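You operate a simulated robot arm through the tools that you are given. There is no shell and no other tool. Be economical: measure what you need, move in short steps, check, and stop when the job is done.

Carry out the task below with a simulated robot arm. There is one attempt and no reset: what you move stays moved.

## Task
Tumble the load at the card's speed to the card's shade.
Fine: till the display shows that shade; then stop button and isolator off. Where these are worked on the way, their far stop is far enough and under half their travel is too little: isolator.
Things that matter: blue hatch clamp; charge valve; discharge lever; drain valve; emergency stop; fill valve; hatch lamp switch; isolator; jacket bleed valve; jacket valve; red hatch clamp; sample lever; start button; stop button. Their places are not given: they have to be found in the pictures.

The check looks at the end state, three seconds after you hand in, the way a careful person would. Anything else that was tipped, shoved, dropped, spilled or broken makes it a failure.

## Robot
A 7-joint arm with a two-finger parallel gripper, fixed in place. Base frame: the origin is at the foot of the arm, x ahead of it, y to its left, z up. Readings come in m, rad, newtons and seconds.
With the tool pointing down near the work surface it reaches from about 0.1 to 0.72 m from the base axis. Its first joint turns from -2.897 to 2.897 rad. Payload 3.91 kg.
The tool frame sits at the grasp point between the pads (the TCP): z along the fingers, y along the line on which they close. The tips reach 0.03 m beyond it. Largest opening 0.11 m; finger width 0.02, thickness 0.01; the body of the gripper, 0.048 by 0.112 m, starts 0.055 m behind the TCP.
Orientation is that of the tool frame in the base frame, as a unit quaternion [x, y, z, w]. With the fingers straight down and closing along the base's y, the tool's x points along the base's -x, its y along +y and its z along -z.

## Interface
- The arm moves only by the tool play_rows. Its argument "rows" is a list that holds one entry, the list of rows, each a list of 7 numbers: the opening, from 0 (shut) to 1 (fully open), then the shift along the tool's x, y, z in m, then the turn, a rotation vector about the tool's x, y, z in rad. In form: [[[gripper, x, y, z, rx, ry, rz], ...]]. A call has 1 to 8 rows; each row is the pose to reach, as a shift and turn from the pose commanded when the call began, along the tool's axes at that moment. A row lasts 0.2 s, in which the tool goes at most 0.05 m and 0.15 rad; a call with a longer step from one row to the next is refused whole, and so is a gripper value outside its range. Where a pose cannot be reached the arm comes as near as it can. A force on the tool above 40 N (or 10 N above the force at the start of the call, whichever is more), or a blocked arm, ends the call early, and 0.2 s more pass. Each finger travels about 0.153 m/s and halts on what it meets, pressing with about 23 N; the grip force reading is that of the motor and also rises with nothing between the fingers. The clock runs only during rows and for 0.2 s after the last one: add rows that repeat a pose to give the fingers time. It gives the time, the measured TCP pose, the force on the tool (base axes), the opening and the grip force at its end, in the units of the frame above (readings bear some noise), with the torque about the TCP (base axes, N m) and any sound that the robot's microphone picked up.
- Cameras (640 x 400 px; columns grow to the right, rows downward): "scene" is fixed at [0.4052, -0.6516, 1.9637]; the picture's right is [1.00, 0.06, 0.00], its down [0.04, -0.60, -0.80] and it looks along [-0.05, 0.80, -0.60] (base axes); focal length 326 px, centre (320, 200). "wrist" rides on the gripper at [0.077, 0.007, -0.115] in the tool frame; the picture's right is [-0.09, 1.00, 0.00], its down [-0.80, -0.07, -0.59] and it looks along [-0.59, -0.05, 0.80] (tool axes); focal length 270 px, centre (320, 200).
- camera(camera): a new picture of that camera. No time passes.
- lift_body(by): slides the trunk up (or, below 0, down) by that many m; the arm rides with it, the base frame stays. It gives what a move gives, with no picture.
- point_at(camera, pixels): for up to 12 pixels [column, row] of the newest picture of that camera ("zoom" is the newest enlarged one), the place [x, y, z] in the base frame of the surface seen there, good to about 0.002 m, but the place of the scene camera against the robot may be out by one fixed shift of up to 0.012 m in any direction. No time passes.
- enlarge(camera, box): a new picture of the part [left, top, right, bottom] of that camera's present view, enlarged. No time passes.
- finish_job(): hands the job in; it is judged then, once.

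Go step by step. Measure first, check grasps and placings, and put right what went wrong. The budget is 80 turns and 46 pictures, counting those below and the enlarged ones. Unless the task says otherwise, let go and move clear before handing in, and close with one line.

The tools are called after "Request:" as name(argument=value, ...) on one line, values as JSON. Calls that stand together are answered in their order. play_rows: Moves the arm, as the interface text tells. Its arguments: {"type":"object","properties":{"rows":{"type":"array"}},"required":["rows"]} The other tools are called the same way: lift_body (by) slides the trunk up or down; camera (camera) takes a picture; point_at (camera, pixels) gives the place of the surface under pixels of a picture; enlarge (camera, box) takes an enlarged picture of a part of a camera's view; finish_job () hands the job in.

At the start:

```text
time: 0.0
tcp_pos: [0.2091, 0.2644, 1.4742]
orientation: [0.0, 1.0, 0.0, 0.0]
contact_force: [0.2, 0.0, 0.0]
ft_torque: [0.04, 0.01, -0.01]
opening: 0.1099
gripper_force: 0.0
trunk travel left (down, up): [-0.575, 0.035]
```

scene: 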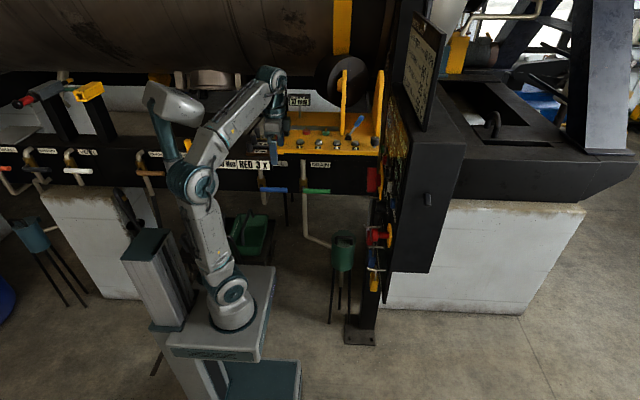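
wrist: 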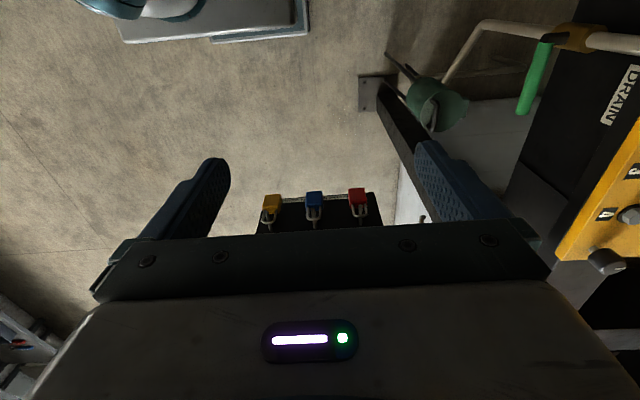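

The scene shows a drum machine, with valves along a black beam, a yellow knob panel (around 320,145) and a control panel seen edge-on (around 395,180). I'll enlarge these first.

Request:
enlarge(camera="scene", box=[220, 50, 460, 200])

Request:
enlarge(camera="scene", box=[340, 100, 460, 300])

Request:
enlarge(camera="scene", box=[0, 60, 240, 210])

```text
2.67 times, centred on (340, 125) of scene
```

zoom: 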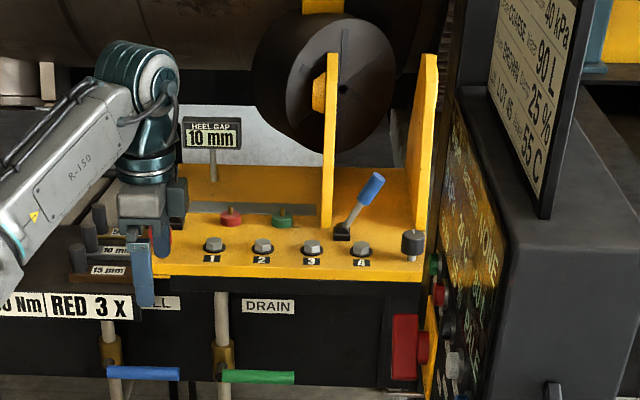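

```text
2.00 times, centred on (400, 200) of scene
```

zoom: 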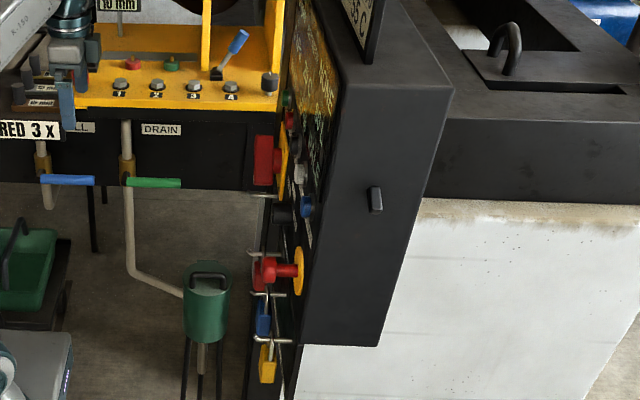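

```text
2.67 times, centred on (120, 135) of scene
```

zoom: 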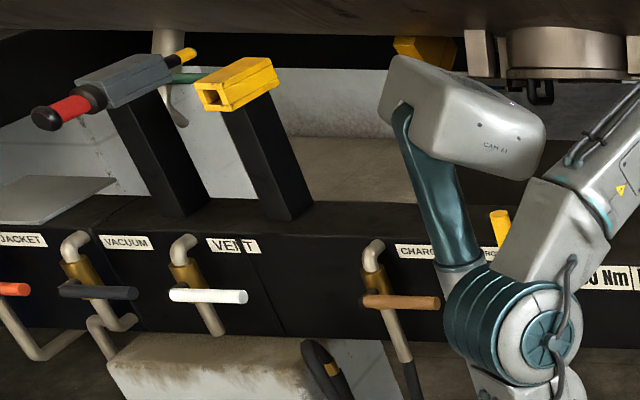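

The panel faces the arm (toward −x). I'll measure the key places and then turn the wrist camera to face it.

Request:
camera(camera="scene")

Request:
point_at(camera="scene", pixels=[[388, 235], [372, 180], [428, 72], [400, 170], [360, 122], [300, 145], [322, 191], [273, 190], [245, 240], [232, 310], [373, 240], [375, 282]])

```text
40 pictures are left
```

scene: 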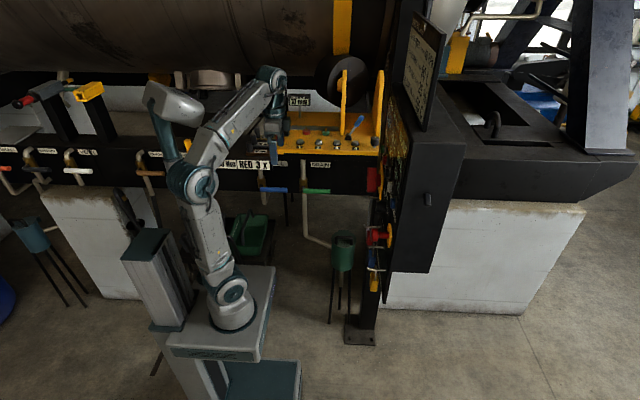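

```text
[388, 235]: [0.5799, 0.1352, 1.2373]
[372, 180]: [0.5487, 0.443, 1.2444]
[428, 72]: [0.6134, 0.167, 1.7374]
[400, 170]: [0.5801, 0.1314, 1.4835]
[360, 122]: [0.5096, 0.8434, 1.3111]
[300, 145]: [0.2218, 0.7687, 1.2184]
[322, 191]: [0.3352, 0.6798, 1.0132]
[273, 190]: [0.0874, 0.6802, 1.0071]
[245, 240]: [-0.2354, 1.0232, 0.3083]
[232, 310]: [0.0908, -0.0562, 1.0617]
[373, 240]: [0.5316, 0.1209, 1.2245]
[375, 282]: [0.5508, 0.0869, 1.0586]
```

The panel face is near x≈0.58. I'll pitch the tool so that the wrist camera looks horizontally at it.

Request:
play_rows(rows=[[[1, 0, 0, 0, 0, -0.135, 0], [1, 0, 0, 0, 0, -0.27, 0], [1, -0.02, 0, 0, 0, -0.405, 0], [1, -0.04, 0, 0, 0, -0.54, 0], [1, -0.05, 0, 0, 0, -0.675, 0], [1, -0.05, 0, 0, 0, -0.81, 0], [1, -0.05, 0, 0, 0, -0.945, 0]]])

Request:
camera(camera="wrist")

```text
time: 1.8
tcp_pos: [0.3152, 0.2163, 1.4723]
orientation: [0.078, 0.9, -0.015, 0.428]
contact_force: [0.0, -0.1, -0.5]
ft_torque: [0.03, 0.01, -0.01]
opening: 0.1099
gripper_force: 0.0
trunk travel left (down, up): [-0.575, 0.035]
stopped in row 7: the arm was blocked; the commanded pose is now the measured one
```

```text
39 pictures are left
```

wrist: 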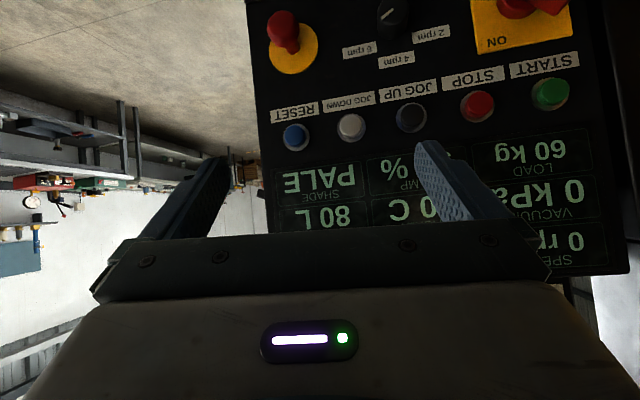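

The panel is readable, upside down: START, STOP, JOG, RESET, the speed selector (2/4/6 rpm), the isolator and the e-stop. SHADE now shows PALE. Next I'll read the card.

Request:
enlarge(camera="scene", box=[390, 0, 454, 130])

Request:
enlarge(camera="wrist", box=[240, 0, 640, 250])

```text
3.08 times, centred on (422, 65) of scene
```

zoom: 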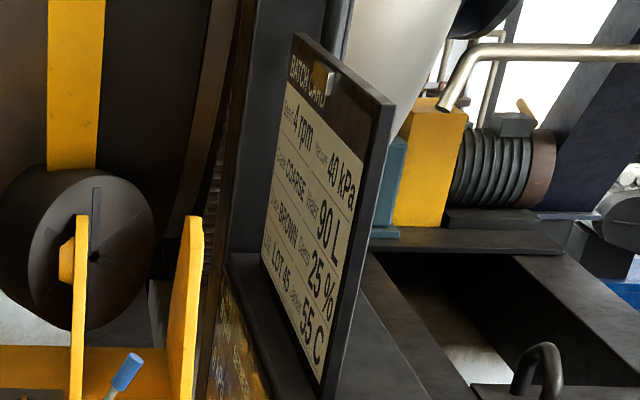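

```text
1.60 times, centred on (440, 125) of wrist
```

zoom: 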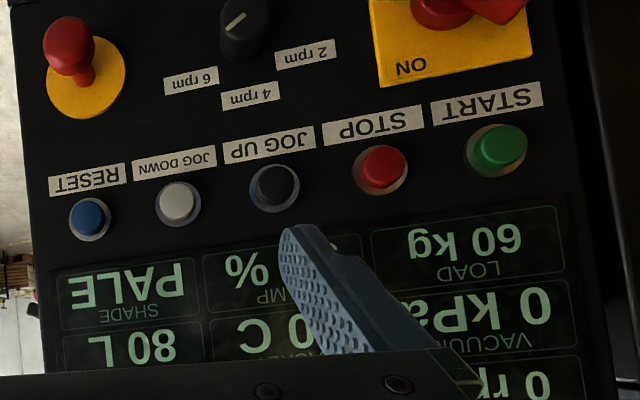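

The card says speed 4 rpm and shade BROWN. I'll lower the trunk a little to see the selector, isolator and e-stop.

Request:
lift_body(by=-0.15)

Request:
enlarge(camera="wrist", box=[220, 0, 640, 262])

Request:
enlarge(camera="scene", box=[0, 50, 180, 215])

```text
time: 3.5
tcp_pos: [0.314, 0.2161, 1.3234]
orientation: [0.078, 0.9, -0.015, 0.429]
contact_force: [0.2, -0.4, -0.3]
ft_torque: [0.01, 0.0, 0.0]
opening: 0.1098
gripper_force: 0.0
trunk travel left (down, up): [-0.425, 0.185]
```

```text
1.52 times, centred on (430, 131) of wrist
```

zoom: 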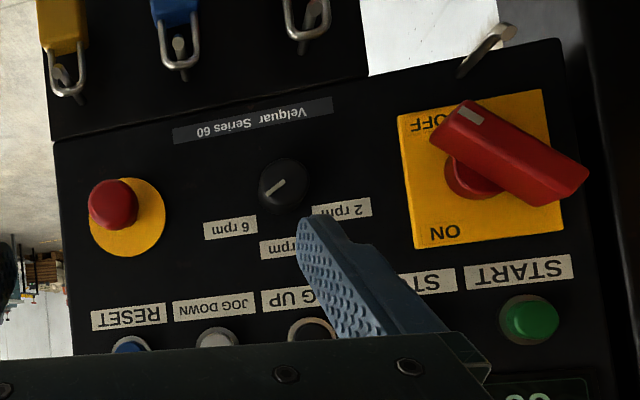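

```text
2.42 times, centred on (90, 132) of scene
```

zoom: 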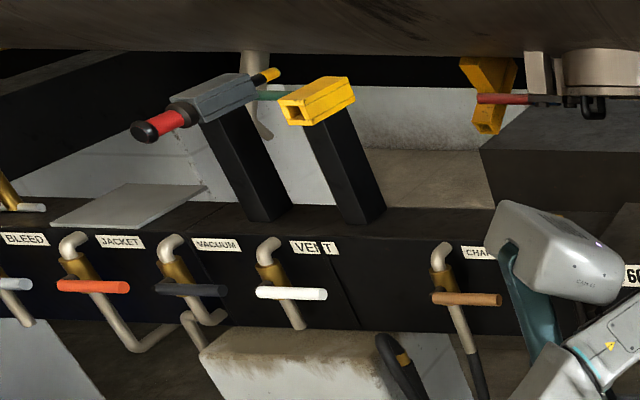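

The isolator's white mark sits toward OFF, and the selector points at 6 rpm, so it has to go to 4. There is a hatch with a red clamp behind the arm, so I'll look at that.

Request:
enlarge(camera="scene", box=[130, 55, 290, 155])

Request:
point_at(camera="wrist", pixels=[[407, 119], [295, 133], [560, 125], [570, 92], [528, 100], [517, 70], [300, 175], [505, 155], [540, 158], [405, 128], [330, 80], [590, 122]])

```text
4.00 times, centred on (210, 105) of scene
```

zoom: 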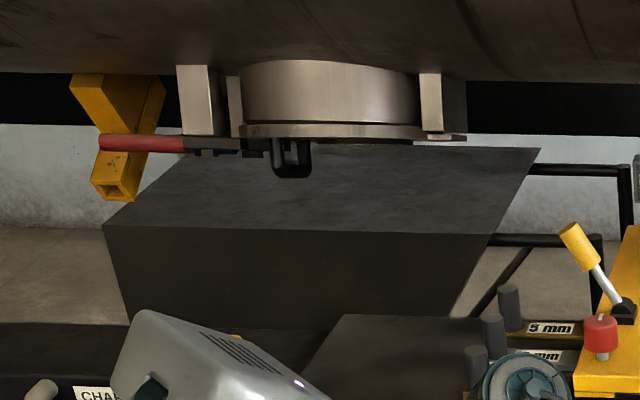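

```text
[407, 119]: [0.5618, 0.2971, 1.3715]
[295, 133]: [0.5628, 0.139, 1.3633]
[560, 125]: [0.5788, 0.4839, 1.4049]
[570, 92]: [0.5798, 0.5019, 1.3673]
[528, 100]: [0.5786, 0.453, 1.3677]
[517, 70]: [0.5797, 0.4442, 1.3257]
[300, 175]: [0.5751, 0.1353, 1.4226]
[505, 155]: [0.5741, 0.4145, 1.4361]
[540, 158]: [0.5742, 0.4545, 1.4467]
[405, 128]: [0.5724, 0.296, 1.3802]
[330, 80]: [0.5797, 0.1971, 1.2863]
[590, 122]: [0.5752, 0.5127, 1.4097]
```

Those points were for the picture taken before the lift, so the button row is at z≈1.365 on the plane x≈0.58. Next I'll locate the hatch and take a fresh wrist picture to measure.

Request:
point_at(camera="zoom", pixels=[[140, 143], [215, 150], [292, 160], [330, 135], [200, 100], [440, 100], [435, 138], [115, 100], [320, 190], [590, 340], [575, 235], [340, 350]])

Request:
camera(camera="wrist")

```text
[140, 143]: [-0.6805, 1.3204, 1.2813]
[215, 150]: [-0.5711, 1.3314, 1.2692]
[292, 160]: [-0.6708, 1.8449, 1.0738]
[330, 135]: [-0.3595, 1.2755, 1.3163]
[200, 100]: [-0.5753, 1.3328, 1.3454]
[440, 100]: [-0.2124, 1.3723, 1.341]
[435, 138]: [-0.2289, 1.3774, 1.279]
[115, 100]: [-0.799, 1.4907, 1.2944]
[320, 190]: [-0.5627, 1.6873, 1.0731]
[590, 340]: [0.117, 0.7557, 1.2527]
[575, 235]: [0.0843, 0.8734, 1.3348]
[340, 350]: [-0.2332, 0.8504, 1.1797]
```

```text
33 pictures are left
```

wrist: 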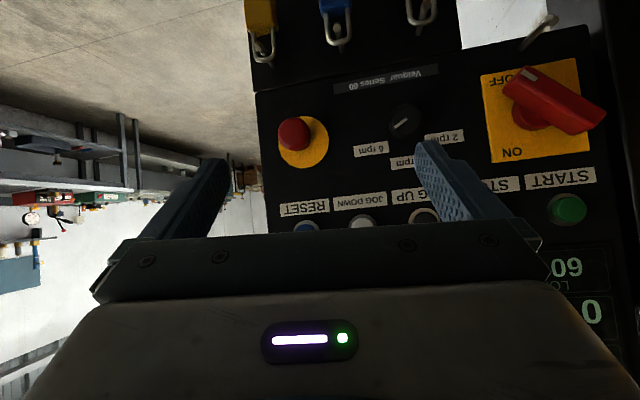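

Hatch and clamps lie about 1.3 m away, out of reach and in the closed state. Only the panel matters, so I'll measure its controls precisely.

Request:
enlarge(camera="wrist", box=[460, 0, 640, 112])

Request:
point_at(camera="wrist", pixels=[[404, 119], [394, 127], [415, 118], [529, 73], [590, 122], [536, 118], [295, 133], [318, 155], [568, 208], [520, 100], [555, 100], [450, 110]])

```text
3.56 times, centred on (550, 56) of wrist
```

zoom: 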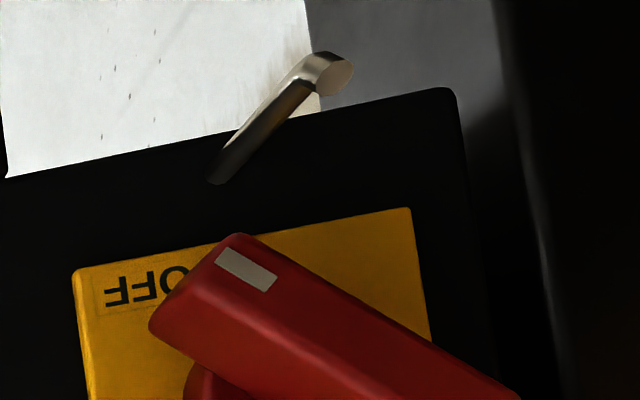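

```text
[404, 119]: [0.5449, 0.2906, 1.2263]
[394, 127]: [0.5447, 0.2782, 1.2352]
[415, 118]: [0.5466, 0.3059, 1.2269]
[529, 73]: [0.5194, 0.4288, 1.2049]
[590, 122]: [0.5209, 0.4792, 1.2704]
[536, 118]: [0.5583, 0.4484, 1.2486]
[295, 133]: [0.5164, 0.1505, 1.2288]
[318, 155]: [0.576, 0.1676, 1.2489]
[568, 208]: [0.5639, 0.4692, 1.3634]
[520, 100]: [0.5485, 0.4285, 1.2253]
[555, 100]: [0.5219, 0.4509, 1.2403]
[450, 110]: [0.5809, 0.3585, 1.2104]
```

The selector knob is centred near (y 0.291, z 1.226). The isolator bar is centred near (y 0.453, z 1.238) with its mark at OFF, and START is at (y 0.469, z 1.363). I'll move forward while squaring the tool to the panel.

Request:
play_rows(rows=[[[1, -0.007, 0.011, 0.015, -0.022, -0.113, -0.015], [1, -0.014, 0.023, 0.03, -0.045, -0.226, -0.03], [1, -0.021, 0.034, 0.045, -0.067, -0.34, -0.045], [1, -0.028, 0.046, 0.061, -0.089, -0.453, -0.061], [1, -0.035, 0.057, 0.076, -0.112, -0.566, -0.076], [1, -0.041, 0.0686, 0.091, -0.134, -0.679, -0.091], [1, -0.041, 0.0686, 0.091, -0.134, -0.679, -0.091]]])

Request:
camera(camera="wrist")

```text
time: 5.1
tcp_pos: [0.4119, 0.2783, 1.3046]
orientation: [-0.007, 0.704, 0.008, 0.711]
contact_force: [-0.2, -0.1, 0.4]
ft_torque: [-0.01, -0.02, -0.01]
opening: 0.11
gripper_force: 0.1
trunk travel left (down, up): [-0.425, 0.185]
```

```text
31 pictures are left
```

wrist: 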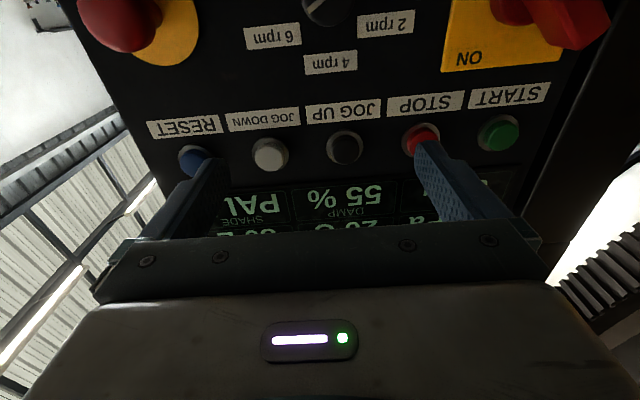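

The tool is now square to the panel. I'll measure START and STOP here, then descend toward the selector, keeping back from the panel.

Request:
point_at(camera="wrist", pixels=[[499, 133], [422, 137], [268, 155], [325, 10], [330, 62], [270, 38], [385, 24], [469, 58], [560, 60], [400, 90]])

Request:
play_rows(rows=[[[1, 0.03, 0.003, 0, 0, 0, 0], [1, 0.06, 0.006, 0, 0, 0, 0], [1, 0.09, 0.012, 0, 0, 0, 0], [1, 0.1, 0.012, 0, 0, 0, 0]]])

Request:
camera(camera="wrist")

```text
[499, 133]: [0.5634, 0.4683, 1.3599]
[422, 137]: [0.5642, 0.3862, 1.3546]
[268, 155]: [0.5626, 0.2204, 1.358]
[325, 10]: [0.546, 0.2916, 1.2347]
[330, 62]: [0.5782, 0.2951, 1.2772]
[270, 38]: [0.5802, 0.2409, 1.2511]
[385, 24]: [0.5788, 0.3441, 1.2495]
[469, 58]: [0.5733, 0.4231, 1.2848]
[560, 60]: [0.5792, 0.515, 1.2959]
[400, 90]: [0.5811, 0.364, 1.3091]
```

```text
time: 6.1
tcp_pos: [0.4135, 0.2848, 1.2042]
orientation: [-0.005, 0.704, 0.006, 0.71]
contact_force: [-0.4, -0.3, 0.1]
ft_torque: [0.0, 0.01, -0.03]
opening: 0.1099
gripper_force: 0.0
trunk travel left (down, up): [-0.425, 0.185]
```

```text
30 pictures are left
```

wrist: 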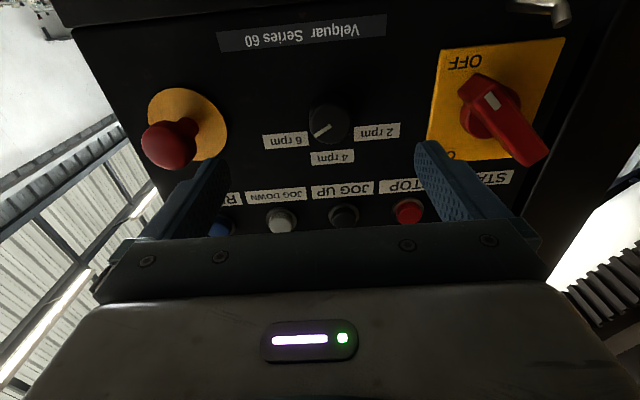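

I'll zoom on the selector and isolator for geometry.

Request:
enlarge(camera="wrist", box=[250, 70, 410, 170])

Request:
point_at(camera="zoom", pixels=[[310, 225], [265, 245], [315, 180], [290, 235], [240, 220], [385, 210], [320, 280], [355, 170]])

Request:
enlarge(camera="wrist", box=[420, 30, 580, 170])

Request:
point_at(camera="wrist", pixels=[[491, 99], [535, 158], [472, 95], [500, 80], [465, 62], [512, 125], [520, 165], [548, 150], [478, 125], [505, 120]])

```text
4.00 times, centred on (330, 120) of wrist
```

zoom: 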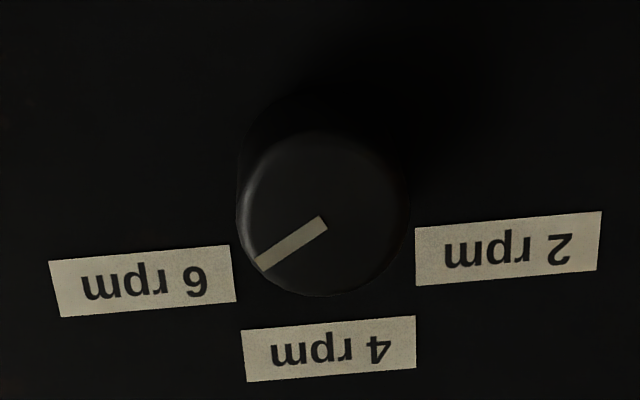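

```text
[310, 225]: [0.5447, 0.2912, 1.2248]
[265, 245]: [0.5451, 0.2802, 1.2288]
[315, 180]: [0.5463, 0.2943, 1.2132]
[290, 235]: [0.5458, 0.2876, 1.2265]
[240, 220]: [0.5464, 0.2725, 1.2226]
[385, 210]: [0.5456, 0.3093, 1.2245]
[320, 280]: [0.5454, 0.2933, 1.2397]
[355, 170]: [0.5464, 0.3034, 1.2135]
```

```text
2.86 times, centred on (500, 100) of wrist
```

zoom: 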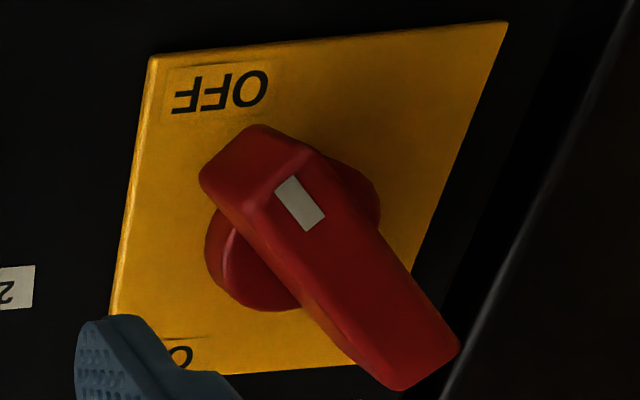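

```text
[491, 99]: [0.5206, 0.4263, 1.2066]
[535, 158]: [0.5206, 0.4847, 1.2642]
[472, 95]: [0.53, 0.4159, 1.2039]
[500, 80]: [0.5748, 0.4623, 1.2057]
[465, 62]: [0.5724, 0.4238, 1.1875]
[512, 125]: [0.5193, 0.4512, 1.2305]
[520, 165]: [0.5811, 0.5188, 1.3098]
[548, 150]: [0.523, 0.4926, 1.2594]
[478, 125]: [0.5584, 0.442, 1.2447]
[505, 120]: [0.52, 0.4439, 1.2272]
```

The knob is centred at (y 0.294, z 1.2235) with its front at x=0.545, and its pointer is about 60° from vertical at 6. I'll approach with a +0.5 rad pre-roll and the fingers half open.

Request:
play_rows(rows=[[[0.7, -0.01, 0.005, 0, 0, 0, 0.13], [0.7, -0.0195, 0.0092, 0.03, 0, 0, 0.26], [0.7, -0.0195, 0.0092, 0.06, 0, 0, 0.39], [0.7, -0.0195, 0.0092, 0.085, 0, 0, 0.5], [0.7, -0.0195, 0.0092, 0.105, 0, 0, 0.5], [0.7, -0.0195, 0.0092, 0.125, 0, 0, 0.5]]])

Request:
camera(camera="wrist")

```text
time: 7.5
tcp_pos: [0.5397, 0.2972, 1.2266]
orientation: [0.17, 0.682, 0.182, 0.687]
contact_force: [0.0, 0.4, 0.1]
ft_torque: [-0.02, 0.0, -0.04]
opening: 0.0771
gripper_force: 0.0
trunk travel left (down, up): [-0.425, 0.185]
```

```text
27 pictures are left
```

wrist: 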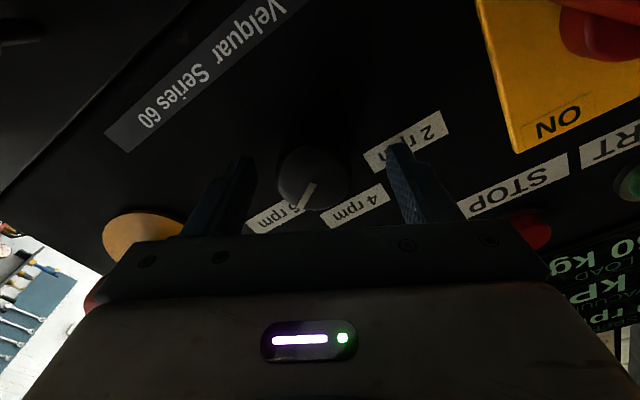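

The knob sits between the fingers. I'll centre by a few millimetres, close, and check.

Request:
play_rows(rows=[[[0.7, 0.001, -0.004, 0, 0, 0, 0], [0.0, 0.001, -0.004, 0, 0, 0, 0], [0.0, 0.001, -0.004, 0, 0, 0, 0]]])

```text
time: 8.3
tcp_pos: [0.5402, 0.2962, 1.2244]
orientation: [0.168, 0.682, 0.182, 0.688]
contact_force: [4.9, 4.3, 5.8]
ft_torque: [-0.01, -0.14, 0.38]
opening: 0.041
gripper_force: 45.1
trunk travel left (down, up): [-0.425, 0.185]
```

Gripped at 0.041 m. Now I'll turn counter-clockwise by about 60°.

Request:
play_rows(rows=[[[0.0, 0, 0, 0, 0, 0, -0.14], [0.0, 0, 0, 0, 0, 0, -0.28], [0.0, 0, 0, 0, 0, 0, -0.42], [0.0, 0, 0, 0, 0, 0, -0.56], [0.0, 0, 0, 0, 0, 0, -0.7], [0.0, 0, 0, 0, 0, 0, -0.84], [0.0, 0, 0, 0, 0, 0, -0.95], [0.0, 0, 0, 0, 0, 0, -1.05]]])

Request:
enlarge(camera="wrist", box=[200, 100, 440, 250])

```text
time: 10.1
tcp_pos: [0.5398, 0.293, 1.2226]
orientation: [-0.196, 0.675, -0.19, 0.686]
contact_force: [-2.9, 1.9, 7.0]
ft_torque: [0.0, -0.07, 0.33]
opening: 0.0407
gripper_force: 45.0
trunk travel left (down, up): [-0.425, 0.185]
```

```text
2.67 times, centred on (320, 175) of wrist
```

zoom: 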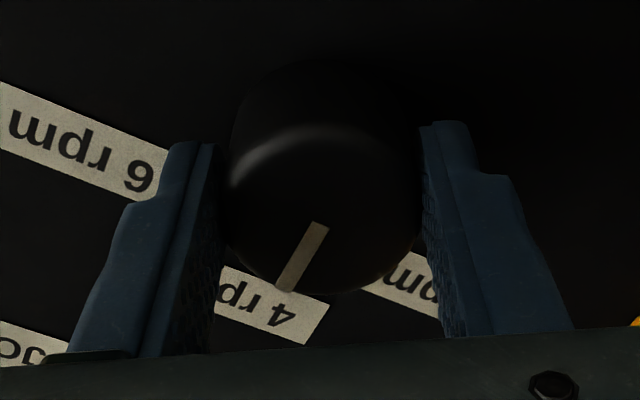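

The pointer now lines up with the 4 rpm label. I'll release, retreat, and check whether it settles there.

Request:
play_rows(rows=[[[0.7, 0, 0, 0, 0, 0, 0], [0.7, 0, 0, 0, 0, 0, 0], [0.7, 0, 0, -0.04, 0, 0, 0], [0.7, 0, 0, -0.08, 0, 0, 0.13], [0.7, 0, 0, -0.12, 0, 0, 0.26], [0.7, 0, 0, -0.13, 0, 0, 0.4], [0.7, 0, 0, -0.13, 0, 0, 0.54]]])

Request:
camera(camera="wrist")

```text
time: 11.7
tcp_pos: [0.4086, 0.294, 1.2201]
orientation: [-0.007, 0.704, 0.003, 0.71]
contact_force: [0.3, -0.8, 0.4]
ft_torque: [-0.02, 0.02, -0.01]
opening: 0.077
gripper_force: 0.1
trunk travel left (down, up): [-0.425, 0.185]
```

```text
25 pictures are left
```

wrist: 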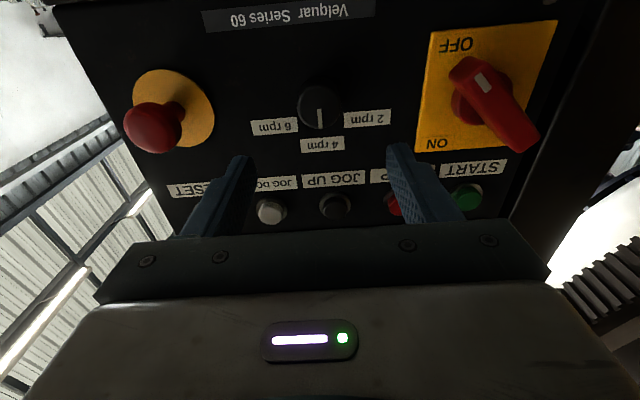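

The selector rests on 4 rpm. Before the isolator I'll check clearances on its left side (dark area at right of the picture).

Request:
point_at(camera="wrist", pixels=[[590, 60], [570, 120], [540, 200], [530, 230], [620, 150], [482, 82], [525, 142], [534, 135], [505, 112], [467, 108], [550, 25], [440, 60]])

```text
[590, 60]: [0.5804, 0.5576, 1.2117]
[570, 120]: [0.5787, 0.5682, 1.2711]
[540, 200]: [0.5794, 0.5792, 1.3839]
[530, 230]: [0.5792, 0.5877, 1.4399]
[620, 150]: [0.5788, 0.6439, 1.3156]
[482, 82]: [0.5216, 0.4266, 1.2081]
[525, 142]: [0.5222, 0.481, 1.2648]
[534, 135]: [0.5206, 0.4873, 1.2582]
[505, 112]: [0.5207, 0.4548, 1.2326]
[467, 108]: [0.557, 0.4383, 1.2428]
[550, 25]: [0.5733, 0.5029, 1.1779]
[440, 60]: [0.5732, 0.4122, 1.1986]
```

Clearances are fine. I'll move in front of the isolator, pre-rolled −45° across the bar, and stop just short of it.

Request:
play_rows(rows=[[[0.8, -0.004, 0.03, 0, 0, 0, -0.13], [0.8, -0.008, 0.06, 0, 0, 0, -0.26], [0.8, -0.012, 0.09, 0, 0, 0, -0.39], [0.8, -0.016, 0.12, 0, 0, 0, -0.52], [0.8, -0.016, 0.15, 0.01, 0, 0, -0.65], [0.8, -0.016, 0.1625, 0.03, 0, 0, -0.785], [0.8, -0.016, 0.1625, 0.06, 0, 0, -0.785], [0.8, -0.016, 0.1625, 0.06, 0, 0, -0.785]]])

Request:
camera(camera="wrist")

```text
time: 13.5
tcp_pos: [0.4658, 0.4568, 1.236]
orientation: [-0.277, 0.646, -0.272, 0.657]
contact_force: [-0.4, 0.8, 0.9]
ft_torque: [0.01, 0.0, 0.0]
opening: 0.0879
gripper_force: 0.0
trunk travel left (down, up): [-0.425, 0.185]
```

```text
24 pictures are left
```

wrist: 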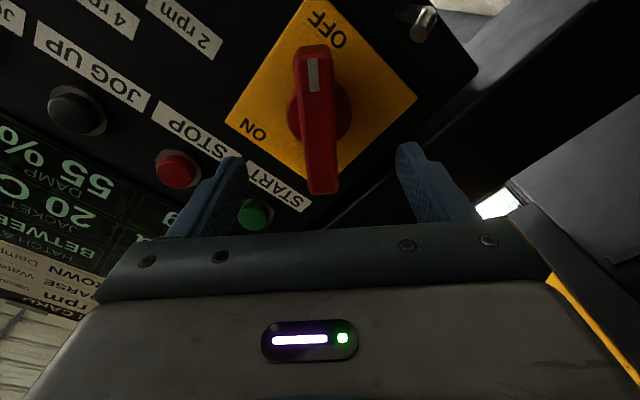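

The bar is aligned between the fingers. I'll move forward 0.047 and close.

Request:
play_rows(rows=[[[0.8, 0, 0, 0.025, 0, 0, 0], [0.8, 0, 0, 0.047, 0, 0, 0], [0.8, 0, 0, 0.047, 0, 0, 0], [0.0, 0, 0, 0.047, 0, 0, 0], [0.0, 0, 0, 0.047, 0, 0, 0]]])

```text
time: 14.7
tcp_pos: [0.5142, 0.4563, 1.237]
orientation: [-0.277, 0.646, -0.271, 0.657]
contact_force: [1.6, 1.6, -2.3]
ft_torque: [0.09, -0.51, 0.02]
opening: 0.0238
gripper_force: 45.1
trunk travel left (down, up): [-0.425, 0.185]
```

The bar is gripped at 0.024 m. I'll turn it toward ON (negative about tool z).

Request:
play_rows(rows=[[[0.0, 0, 0, 0, 0, 0, -0.11], [0.0, 0, 0, 0, 0, 0, -0.22], [0.0, 0, 0, 0, 0, 0, -0.33], [0.0, 0, 0, 0, 0, 0, -0.44], [0.0, 0, 0, 0, 0, 0, -0.55], [0.0, 0, 0, 0, 0, 0, -0.66], [0.0, 0, 0, 0, 0, 0, -0.78]]])

```text
time: 16.3
tcp_pos: [0.5149, 0.4577, 1.2351]
orientation: [0.504, -0.493, 0.499, -0.504]
contact_force: [-0.2, 1.9, -11.8]
ft_torque: [0.06, 1.28, 1.33]
opening: 0.024
gripper_force: 45.2
trunk travel left (down, up): [-0.425, 0.185]
```

Request:
play_rows(rows=[[[0.0, 0, 0, 0, 0, 0, -0.11], [0.0, 0, 0, 0, 0, 0, -0.22], [0.0, 0, 0, 0, 0, 0, -0.33], [0.0, 0, 0, 0, 0, 0, -0.44], [0.0, 0, 0, 0, 0, 0, -0.55], [0.0, 0, 0, 0, 0, 0, -0.66], [0.0, 0, 0, 0, 0, 0, -0.77], [0.0, 0, 0, 0, 0, 0, -0.8]]])

Request:
camera(camera="wrist")

```text
time: 18.1
tcp_pos: [0.5139, 0.4565, 1.234]
orientation: [0.656, -0.259, 0.656, -0.267]
contact_force: [-10.7, -5.2, -30.5]
ft_torque: [1.01, 1.59, -0.45]
opening: 0.0239
gripper_force: 45.2
trunk travel left (down, up): [-0.425, 0.185]
```

```text
23 pictures are left
```

wrist: 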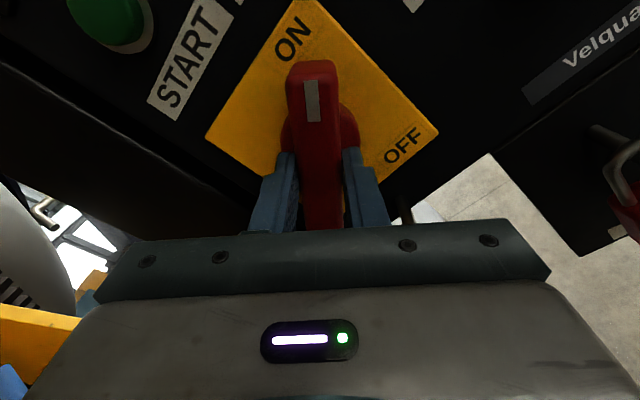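

The mark points at ON, at its stop. I'll release, back off and roll back.

Request:
play_rows(rows=[[[0.6, 0, 0, 0, 0, 0, 0], [0.6, 0, 0, 0, 0, 0, 0], [0.6, 0, 0, -0.04, 0, 0, 0.1], [0.6, 0, 0, -0.08, 0, 0, 0.24], [0.6, 0, 0, -0.09, 0, 0, 0.38], [0.6, 0, 0, -0.09, 0, 0, 0.52], [0.6, 0, 0, -0.09, 0, 0, 0.66], [0.6, 0, 0, -0.09, 0, 0, 0.8]]])

Request:
play_rows(rows=[[[0.3, 0, 0, 0, 0, 0, 0.14], [0.0, 0, 0, 0, 0, 0, 0.28], [0.0, 0, 0, 0, 0, 0, 0.42], [0.0, 0, 0, 0, 0, 0, 0.56], [0.0, 0, 0, 0, 0, 0, 0.7], [0.0, 0, 0, 0, 0, 0, 0.84], [0.0, 0, 0, 0, 0, 0, 0.98], [0.0, 0, 0, 0, 0, 0, 1.1]]])

```text
time: 19.9
tcp_pos: [0.4247, 0.4555, 1.2362]
orientation: [-0.501, 0.493, -0.5, 0.506]
contact_force: [-0.1, -0.3, -0.8]
ft_torque: [0.02, -0.01, 0.03]
opening: 0.066
gripper_force: 0.1
trunk travel left (down, up): [-0.425, 0.185]
```

```text
time: 21.7
tcp_pos: [0.4239, 0.4551, 1.2363]
orientation: [-0.17, 0.682, -0.162, 0.692]
contact_force: [0.3, 0.2, 0.0]
ft_torque: [0.02, -0.02, 0.01]
opening: 0.0
gripper_force: 23.4
trunk travel left (down, up): [-0.425, 0.185]
```

Now I'll move closed fingers in front of START at (0.468, 1.360).

Request:
play_rows(rows=[[[0, -0.029, -0.0115, 0, 0, 0, 0.12], [0, -0.058, -0.023, 0, 0, 0, 0.24], [0, -0.087, -0.034, 0, 0, 0, 0.36], [0, -0.116, -0.0458, 0.02, 0, 0, 0.48], [0, -0.116, -0.0458, 0.06, 0, 0, 0.48], [0, -0.116, -0.0458, 0.08, 0, 0, 0.48], [0, -0.116, -0.0458, 0.08, 0, 0, 0.48]]])

Request:
camera(camera="wrist")

```text
time: 23.3
tcp_pos: [0.5016, 0.4667, 1.3616]
orientation: [-0.002, 0.703, 0.006, 0.711]
contact_force: [-0.3, -0.9, 0.0]
ft_torque: [-0.02, -0.03, -0.03]
opening: 0.0001
gripper_force: 22.8
trunk travel left (down, up): [-0.425, 0.185]
```

```text
22 pictures are left
```

wrist: 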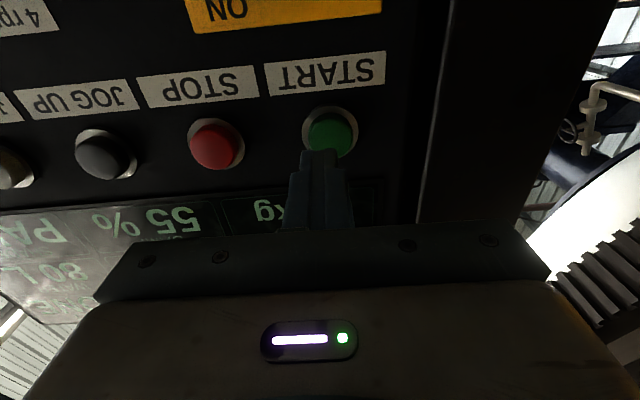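

The tip faces START. I'll press about 8 mm past contact and retract.

Request:
play_rows(rows=[[[0, 0, 0, 0.02, 0, 0, 0], [0, 0, 0, 0.035, 0, 0, 0], [0, 0, 0, 0.041, 0, 0, 0], [0, 0, 0, 0.0, 0, 0, 0]]])

Request:
camera(camera="wrist")

```text
time: 24.3
tcp_pos: [0.4988, 0.4695, 1.3621]
orientation: [-0.002, 0.703, 0.007, 0.712]
contact_force: [0.7, -0.2, 0.7]
ft_torque: [-0.01, 0.0, 0.01]
opening: 0.0
gripper_force: 22.7
trunk travel left (down, up): [-0.425, 0.185]
heard: click
```

```text
21 pictures are left
```

wrist: 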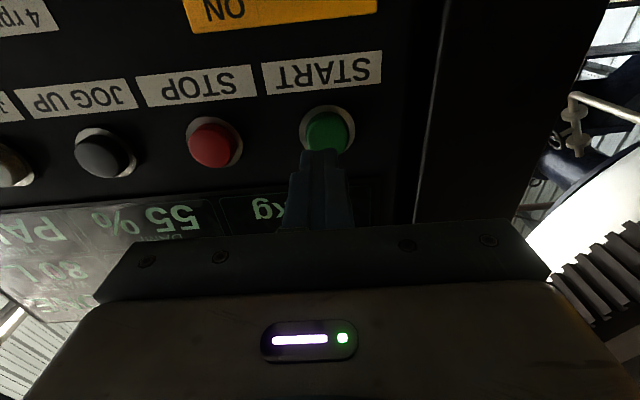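

It clicked. I'll shift across to stand in front of STOP at (0.386, 1.356) and check the displays.

Request:
play_rows(rows=[[[0, 0.002, -0.042, 0, 0, 0, 0], [0, 0.005, -0.083, 0, 0, 0, 0]]])

Request:
camera(camera="wrist")

Request:
enlarge(camera="scene", box=[340, 60, 440, 220])

```text
time: 24.9
tcp_pos: [0.5001, 0.3826, 1.3553]
orientation: [-0.001, 0.703, 0.006, 0.711]
contact_force: [-0.6, -0.6, 0.1]
ft_torque: [0.0, -0.01, 0.04]
opening: 0.0
gripper_force: 23.3
trunk travel left (down, up): [-0.425, 0.185]
```

```text
20 pictures are left
```

wrist: 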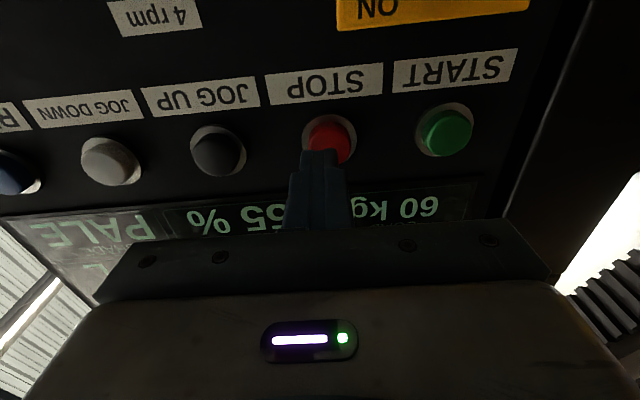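

```text
2.50 times, centred on (390, 140) of scene
```

zoom: 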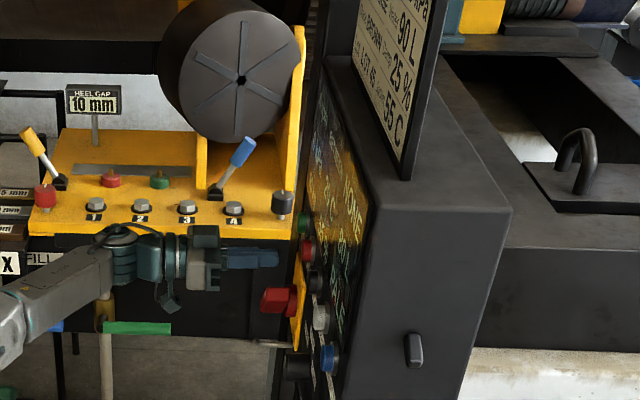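

SHADE (95,230) is readable from here and shows PALE. I'll wait in place in front of STOP and check again.

Request:
play_rows(rows=[[[0, 0, 0.003, 0, 0, 0, 0], [0, 0, 0.003, 0, 0, 0, 0], [0, 0, 0.003, 0, 0, 0, 0], [0, 0, 0.003, 0, 0, 0, 0], [0, 0, 0.003, 0, 0, 0, 0], [0, 0, 0.003, 0, 0, 0, 0], [0, 0, 0.003, 0, 0, 0, 0], [0, 0, 0.003, 0, 0, 0, 0]]])

Request:
enlarge(camera="scene", box=[290, 0, 450, 220])

Request:
enlarge(camera="wrist", box=[0, 180, 200, 305])

```text
time: 26.7
tcp_pos: [0.5009, 0.3884, 1.3538]
orientation: [-0.003, 0.704, 0.007, 0.711]
contact_force: [-0.3, -1.0, 0.0]
ft_torque: [0.0, 0.0, 0.02]
opening: 0.0
gripper_force: 23.2
trunk travel left (down, up): [-0.425, 0.185]
```

```text
1.82 times, centred on (370, 110) of scene
```

zoom: 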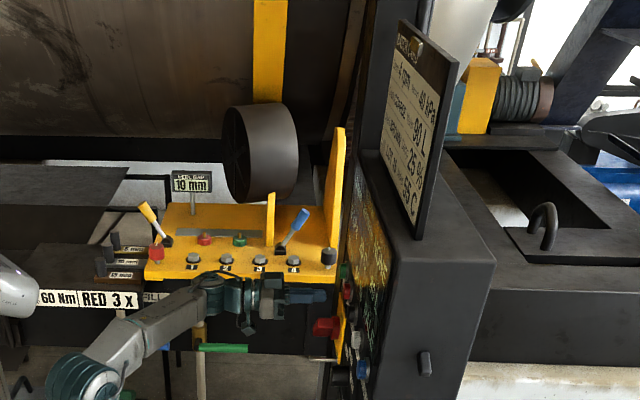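

```text
3.20 times, centred on (100, 242) of wrist
```

zoom: 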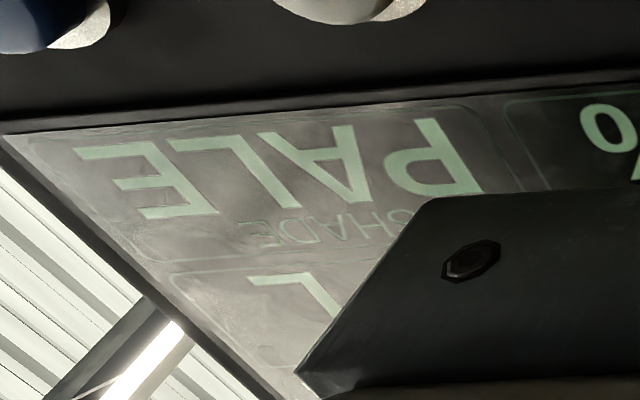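

SHADE is still PALE. I'll wait more and check whether the drum is turning.

Request:
play_rows(rows=[[[0, 0, 0, 0, 0, 0, 0], [0, 0, 0, 0, 0, 0, 0], [0, 0, 0, 0, 0, 0, 0], [0, 0, 0, 0, 0, 0, 0], [0, 0, 0, 0, 0, 0, 0], [0, 0, 0, 0, 0, 0, 0], [0, 0, 0, 0, 0, 0, 0], [0, 0, 0, 0, 0, 0, 0]]])

Request:
camera(camera="scene")

Request:
camera(camera="wrist")

```text
time: 28.5
tcp_pos: [0.5026, 0.3881, 1.3541]
orientation: [-0.003, 0.703, 0.007, 0.711]
contact_force: [-0.4, 1.3, 0.4]
ft_torque: [-0.01, 0.03, -0.01]
opening: 0.0
gripper_force: 22.9
trunk travel left (down, up): [-0.425, 0.185]
```

```text
16 pictures are left
```

scene: 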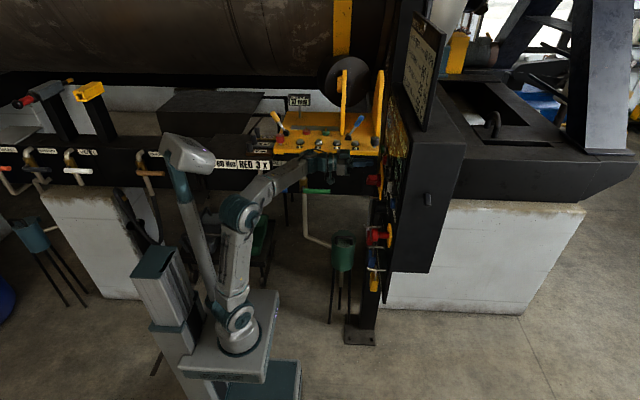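

```text
15 pictures are left
```

wrist: 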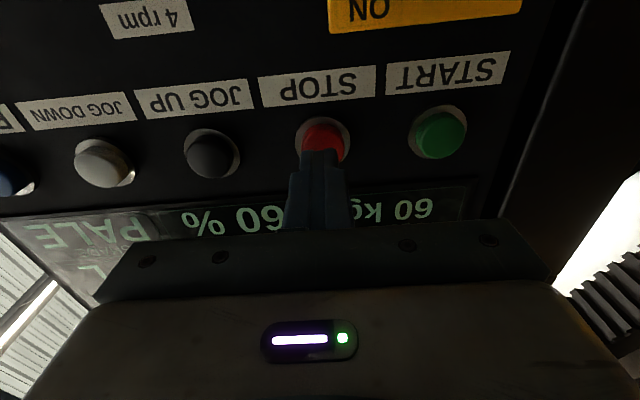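

The drum is turning: the hatch has left the bottom and DAMP went from 55 to 60 %. I'll keep waiting in front of STOP.

Request:
play_rows(rows=[[[0, 0, 0, 0, 0, 0, 0], [0, 0, 0, 0, 0, 0, 0], [0, 0, 0, 0, 0, 0, 0], [0, 0, 0, 0, 0, 0, 0], [0, 0, 0, 0, 0, 0, 0], [0, 0, 0, 0, 0, 0, 0], [0, 0, 0, 0, 0, 0, 0], [0, 0, 0, 0, 0, 0, 0]]])

Request:
play_rows(rows=[[[0, 0, 0, 0, 0, 0, 0], [0, 0, 0, 0, 0, 0, 0], [0, 0, 0, 0, 0, 0, 0], [0, 0, 0, 0, 0, 0, 0], [0, 0, 0, 0, 0, 0, 0], [0, 0, 0, 0, 0, 0, 0], [0, 0, 0, 0, 0, 0, 0], [0, 0, 0, 0, 0, 0, 0]]])

Request:
enlarge(camera="wrist", box=[0, 150, 320, 300])

```text
time: 30.3
tcp_pos: [0.5005, 0.3877, 1.3535]
orientation: [-0.003, 0.703, 0.007, 0.711]
contact_force: [0.4, -0.3, -0.5]
ft_torque: [-0.01, 0.01, 0.02]
opening: 0.0
gripper_force: 22.8
trunk travel left (down, up): [-0.425, 0.185]
```

```text
time: 32.1
tcp_pos: [0.5017, 0.3887, 1.3534]
orientation: [-0.003, 0.703, 0.006, 0.711]
contact_force: [-0.5, 0.1, -0.2]
ft_torque: [-0.02, 0.0, -0.02]
opening: 0.0001
gripper_force: 22.9
trunk travel left (down, up): [-0.425, 0.185]
```

```text
2.00 times, centred on (160, 225) of wrist
```

zoom: 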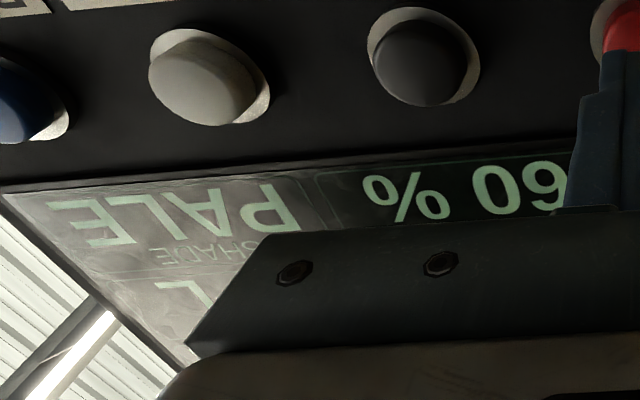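

Still PALE after about 8 s, so each shade lasts a while. I'll wait about 5 s more.

Request:
play_rows(rows=[[[0, 0, 0, 0, 0, 0, 0], [0, 0, 0, 0, 0, 0, 0], [0, 0, 0, 0, 0, 0, 0], [0, 0, 0, 0, 0, 0, 0], [0, 0, 0, 0, 0, 0, 0], [0, 0, 0, 0, 0, 0, 0], [0, 0, 0, 0, 0, 0, 0], [0, 0, 0, 0, 0, 0, 0]]])

Request:
play_rows(rows=[[[0, 0, 0, 0, 0, 0, 0], [0, 0, 0, 0, 0, 0, 0], [0, 0, 0, 0, 0, 0, 0], [0, 0, 0, 0, 0, 0, 0], [0, 0, 0, 0, 0, 0, 0], [0, 0, 0, 0, 0, 0, 0], [0, 0, 0, 0, 0, 0, 0], [0, 0, 0, 0, 0, 0, 0]]])

Request:
play_rows(rows=[[[0, 0, 0, 0, 0, 0, 0], [0, 0, 0, 0, 0, 0, 0], [0, 0, 0, 0, 0, 0, 0], [0, 0, 0, 0, 0, 0, 0], [0, 0, 0, 0, 0, 0, 0], [0, 0, 0, 0, 0, 0, 0], [0, 0, 0, 0, 0, 0, 0], [0, 0, 0, 0, 0, 0, 0]]])

Request:
enlarge(camera="wrist", box=[0, 150, 320, 300])

```text
time: 33.9
tcp_pos: [0.501, 0.3875, 1.3544]
orientation: [-0.004, 0.703, 0.007, 0.711]
contact_force: [-0.4, 0.0, -0.9]
ft_torque: [-0.04, 0.02, 0.01]
opening: 0.0
gripper_force: 23.2
trunk travel left (down, up): [-0.425, 0.185]
```

```text
time: 35.7
tcp_pos: [0.5013, 0.3878, 1.3546]
orientation: [-0.004, 0.703, 0.008, 0.711]
contact_force: [0.2, -0.3, 0.0]
ft_torque: [0.02, 0.01, -0.03]
opening: 0.0001
gripper_force: 23.3
trunk travel left (down, up): [-0.425, 0.185]
```

```text
time: 37.5
tcp_pos: [0.501, 0.3882, 1.3546]
orientation: [-0.003, 0.703, 0.007, 0.711]
contact_force: [0.0, 0.6, 0.2]
ft_torque: [-0.01, 0.02, 0.03]
opening: 0.0
gripper_force: 22.7
trunk travel left (down, up): [-0.425, 0.185]
```

```text
2.00 times, centred on (160, 225) of wrist
```

zoom: 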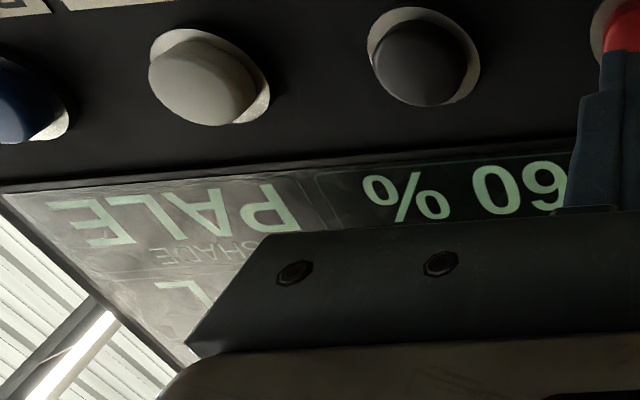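

DAMP is unchanged and SHADE is still PALE. I'll check the drum is still rotating.

Request:
enlarge(camera="scene", box=[100, 0, 420, 200])

```text
2.00 times, centred on (260, 100) of scene
```

zoom: 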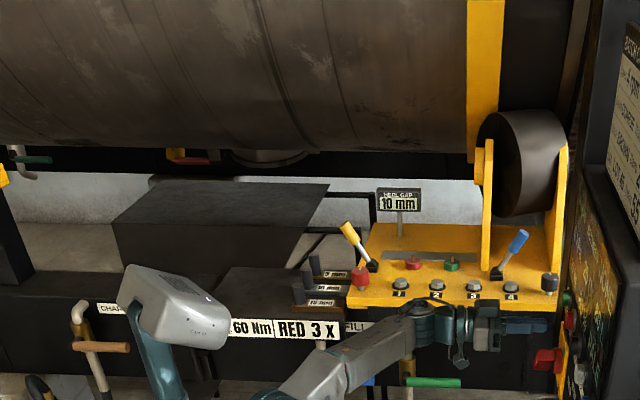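

The hatch is coming round again, so the drum is turning steadily at 4 rpm. I'll keep waiting.

Request:
play_rows(rows=[[[0, 0, 0, 0, 0, 0, 0], [0, 0, 0, 0, 0, 0, 0], [0, 0, 0, 0, 0, 0, 0], [0, 0, 0, 0, 0, 0, 0], [0, 0, 0, 0, 0, 0, 0], [0, 0, 0, 0, 0, 0, 0], [0, 0, 0, 0, 0, 0, 0], [0, 0, 0, 0, 0, 0, 0]]])

Request:
play_rows(rows=[[[0, 0, 0, 0, 0, 0, 0], [0, 0, 0, 0, 0, 0, 0], [0, 0, 0, 0, 0, 0, 0], [0, 0, 0, 0, 0, 0, 0], [0, 0, 0, 0, 0, 0, 0], [0, 0, 0, 0, 0, 0, 0], [0, 0, 0, 0, 0, 0, 0], [0, 0, 0, 0, 0, 0, 0]]])

Request:
play_rows(rows=[[[0, 0, 0, 0, 0, 0, 0], [0, 0, 0, 0, 0, 0, 0], [0, 0, 0, 0, 0, 0, 0], [0, 0, 0, 0, 0, 0, 0], [0, 0, 0, 0, 0, 0, 0], [0, 0, 0, 0, 0, 0, 0], [0, 0, 0, 0, 0, 0, 0], [0, 0, 0, 0, 0, 0, 0]]])

Request:
enlarge(camera="wrist", box=[0, 150, 320, 300])

```text
time: 39.3
tcp_pos: [0.5005, 0.3889, 1.3545]
orientation: [-0.003, 0.703, 0.007, 0.711]
contact_force: [0.0, -0.4, 0.5]
ft_torque: [-0.01, 0.01, 0.0]
opening: 0.0001
gripper_force: 23.5
trunk travel left (down, up): [-0.425, 0.185]
```

```text
time: 41.1
tcp_pos: [0.5031, 0.3876, 1.3552]
orientation: [-0.003, 0.703, 0.007, 0.711]
contact_force: [0.0, 0.1, 0.3]
ft_torque: [0.02, -0.01, -0.03]
opening: 0.0
gripper_force: 23.4
trunk travel left (down, up): [-0.425, 0.185]
```

```text
time: 42.9
tcp_pos: [0.5005, 0.3884, 1.3544]
orientation: [-0.003, 0.703, 0.006, 0.711]
contact_force: [-0.2, -0.2, 0.1]
ft_torque: [0.0, 0.0, -0.02]
opening: 0.0001
gripper_force: 22.9
trunk travel left (down, up): [-0.425, 0.185]
```

```text
2.00 times, centred on (160, 225) of wrist
```

zoom: 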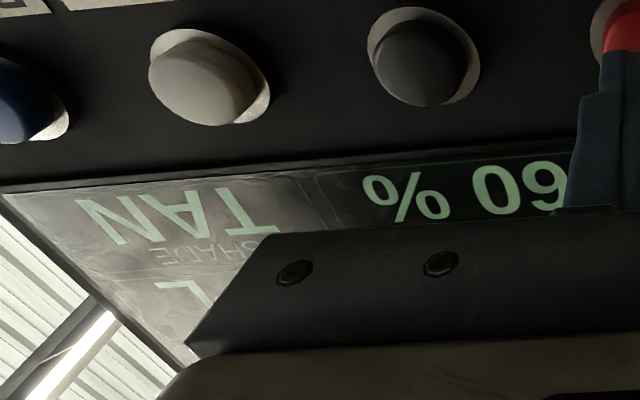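

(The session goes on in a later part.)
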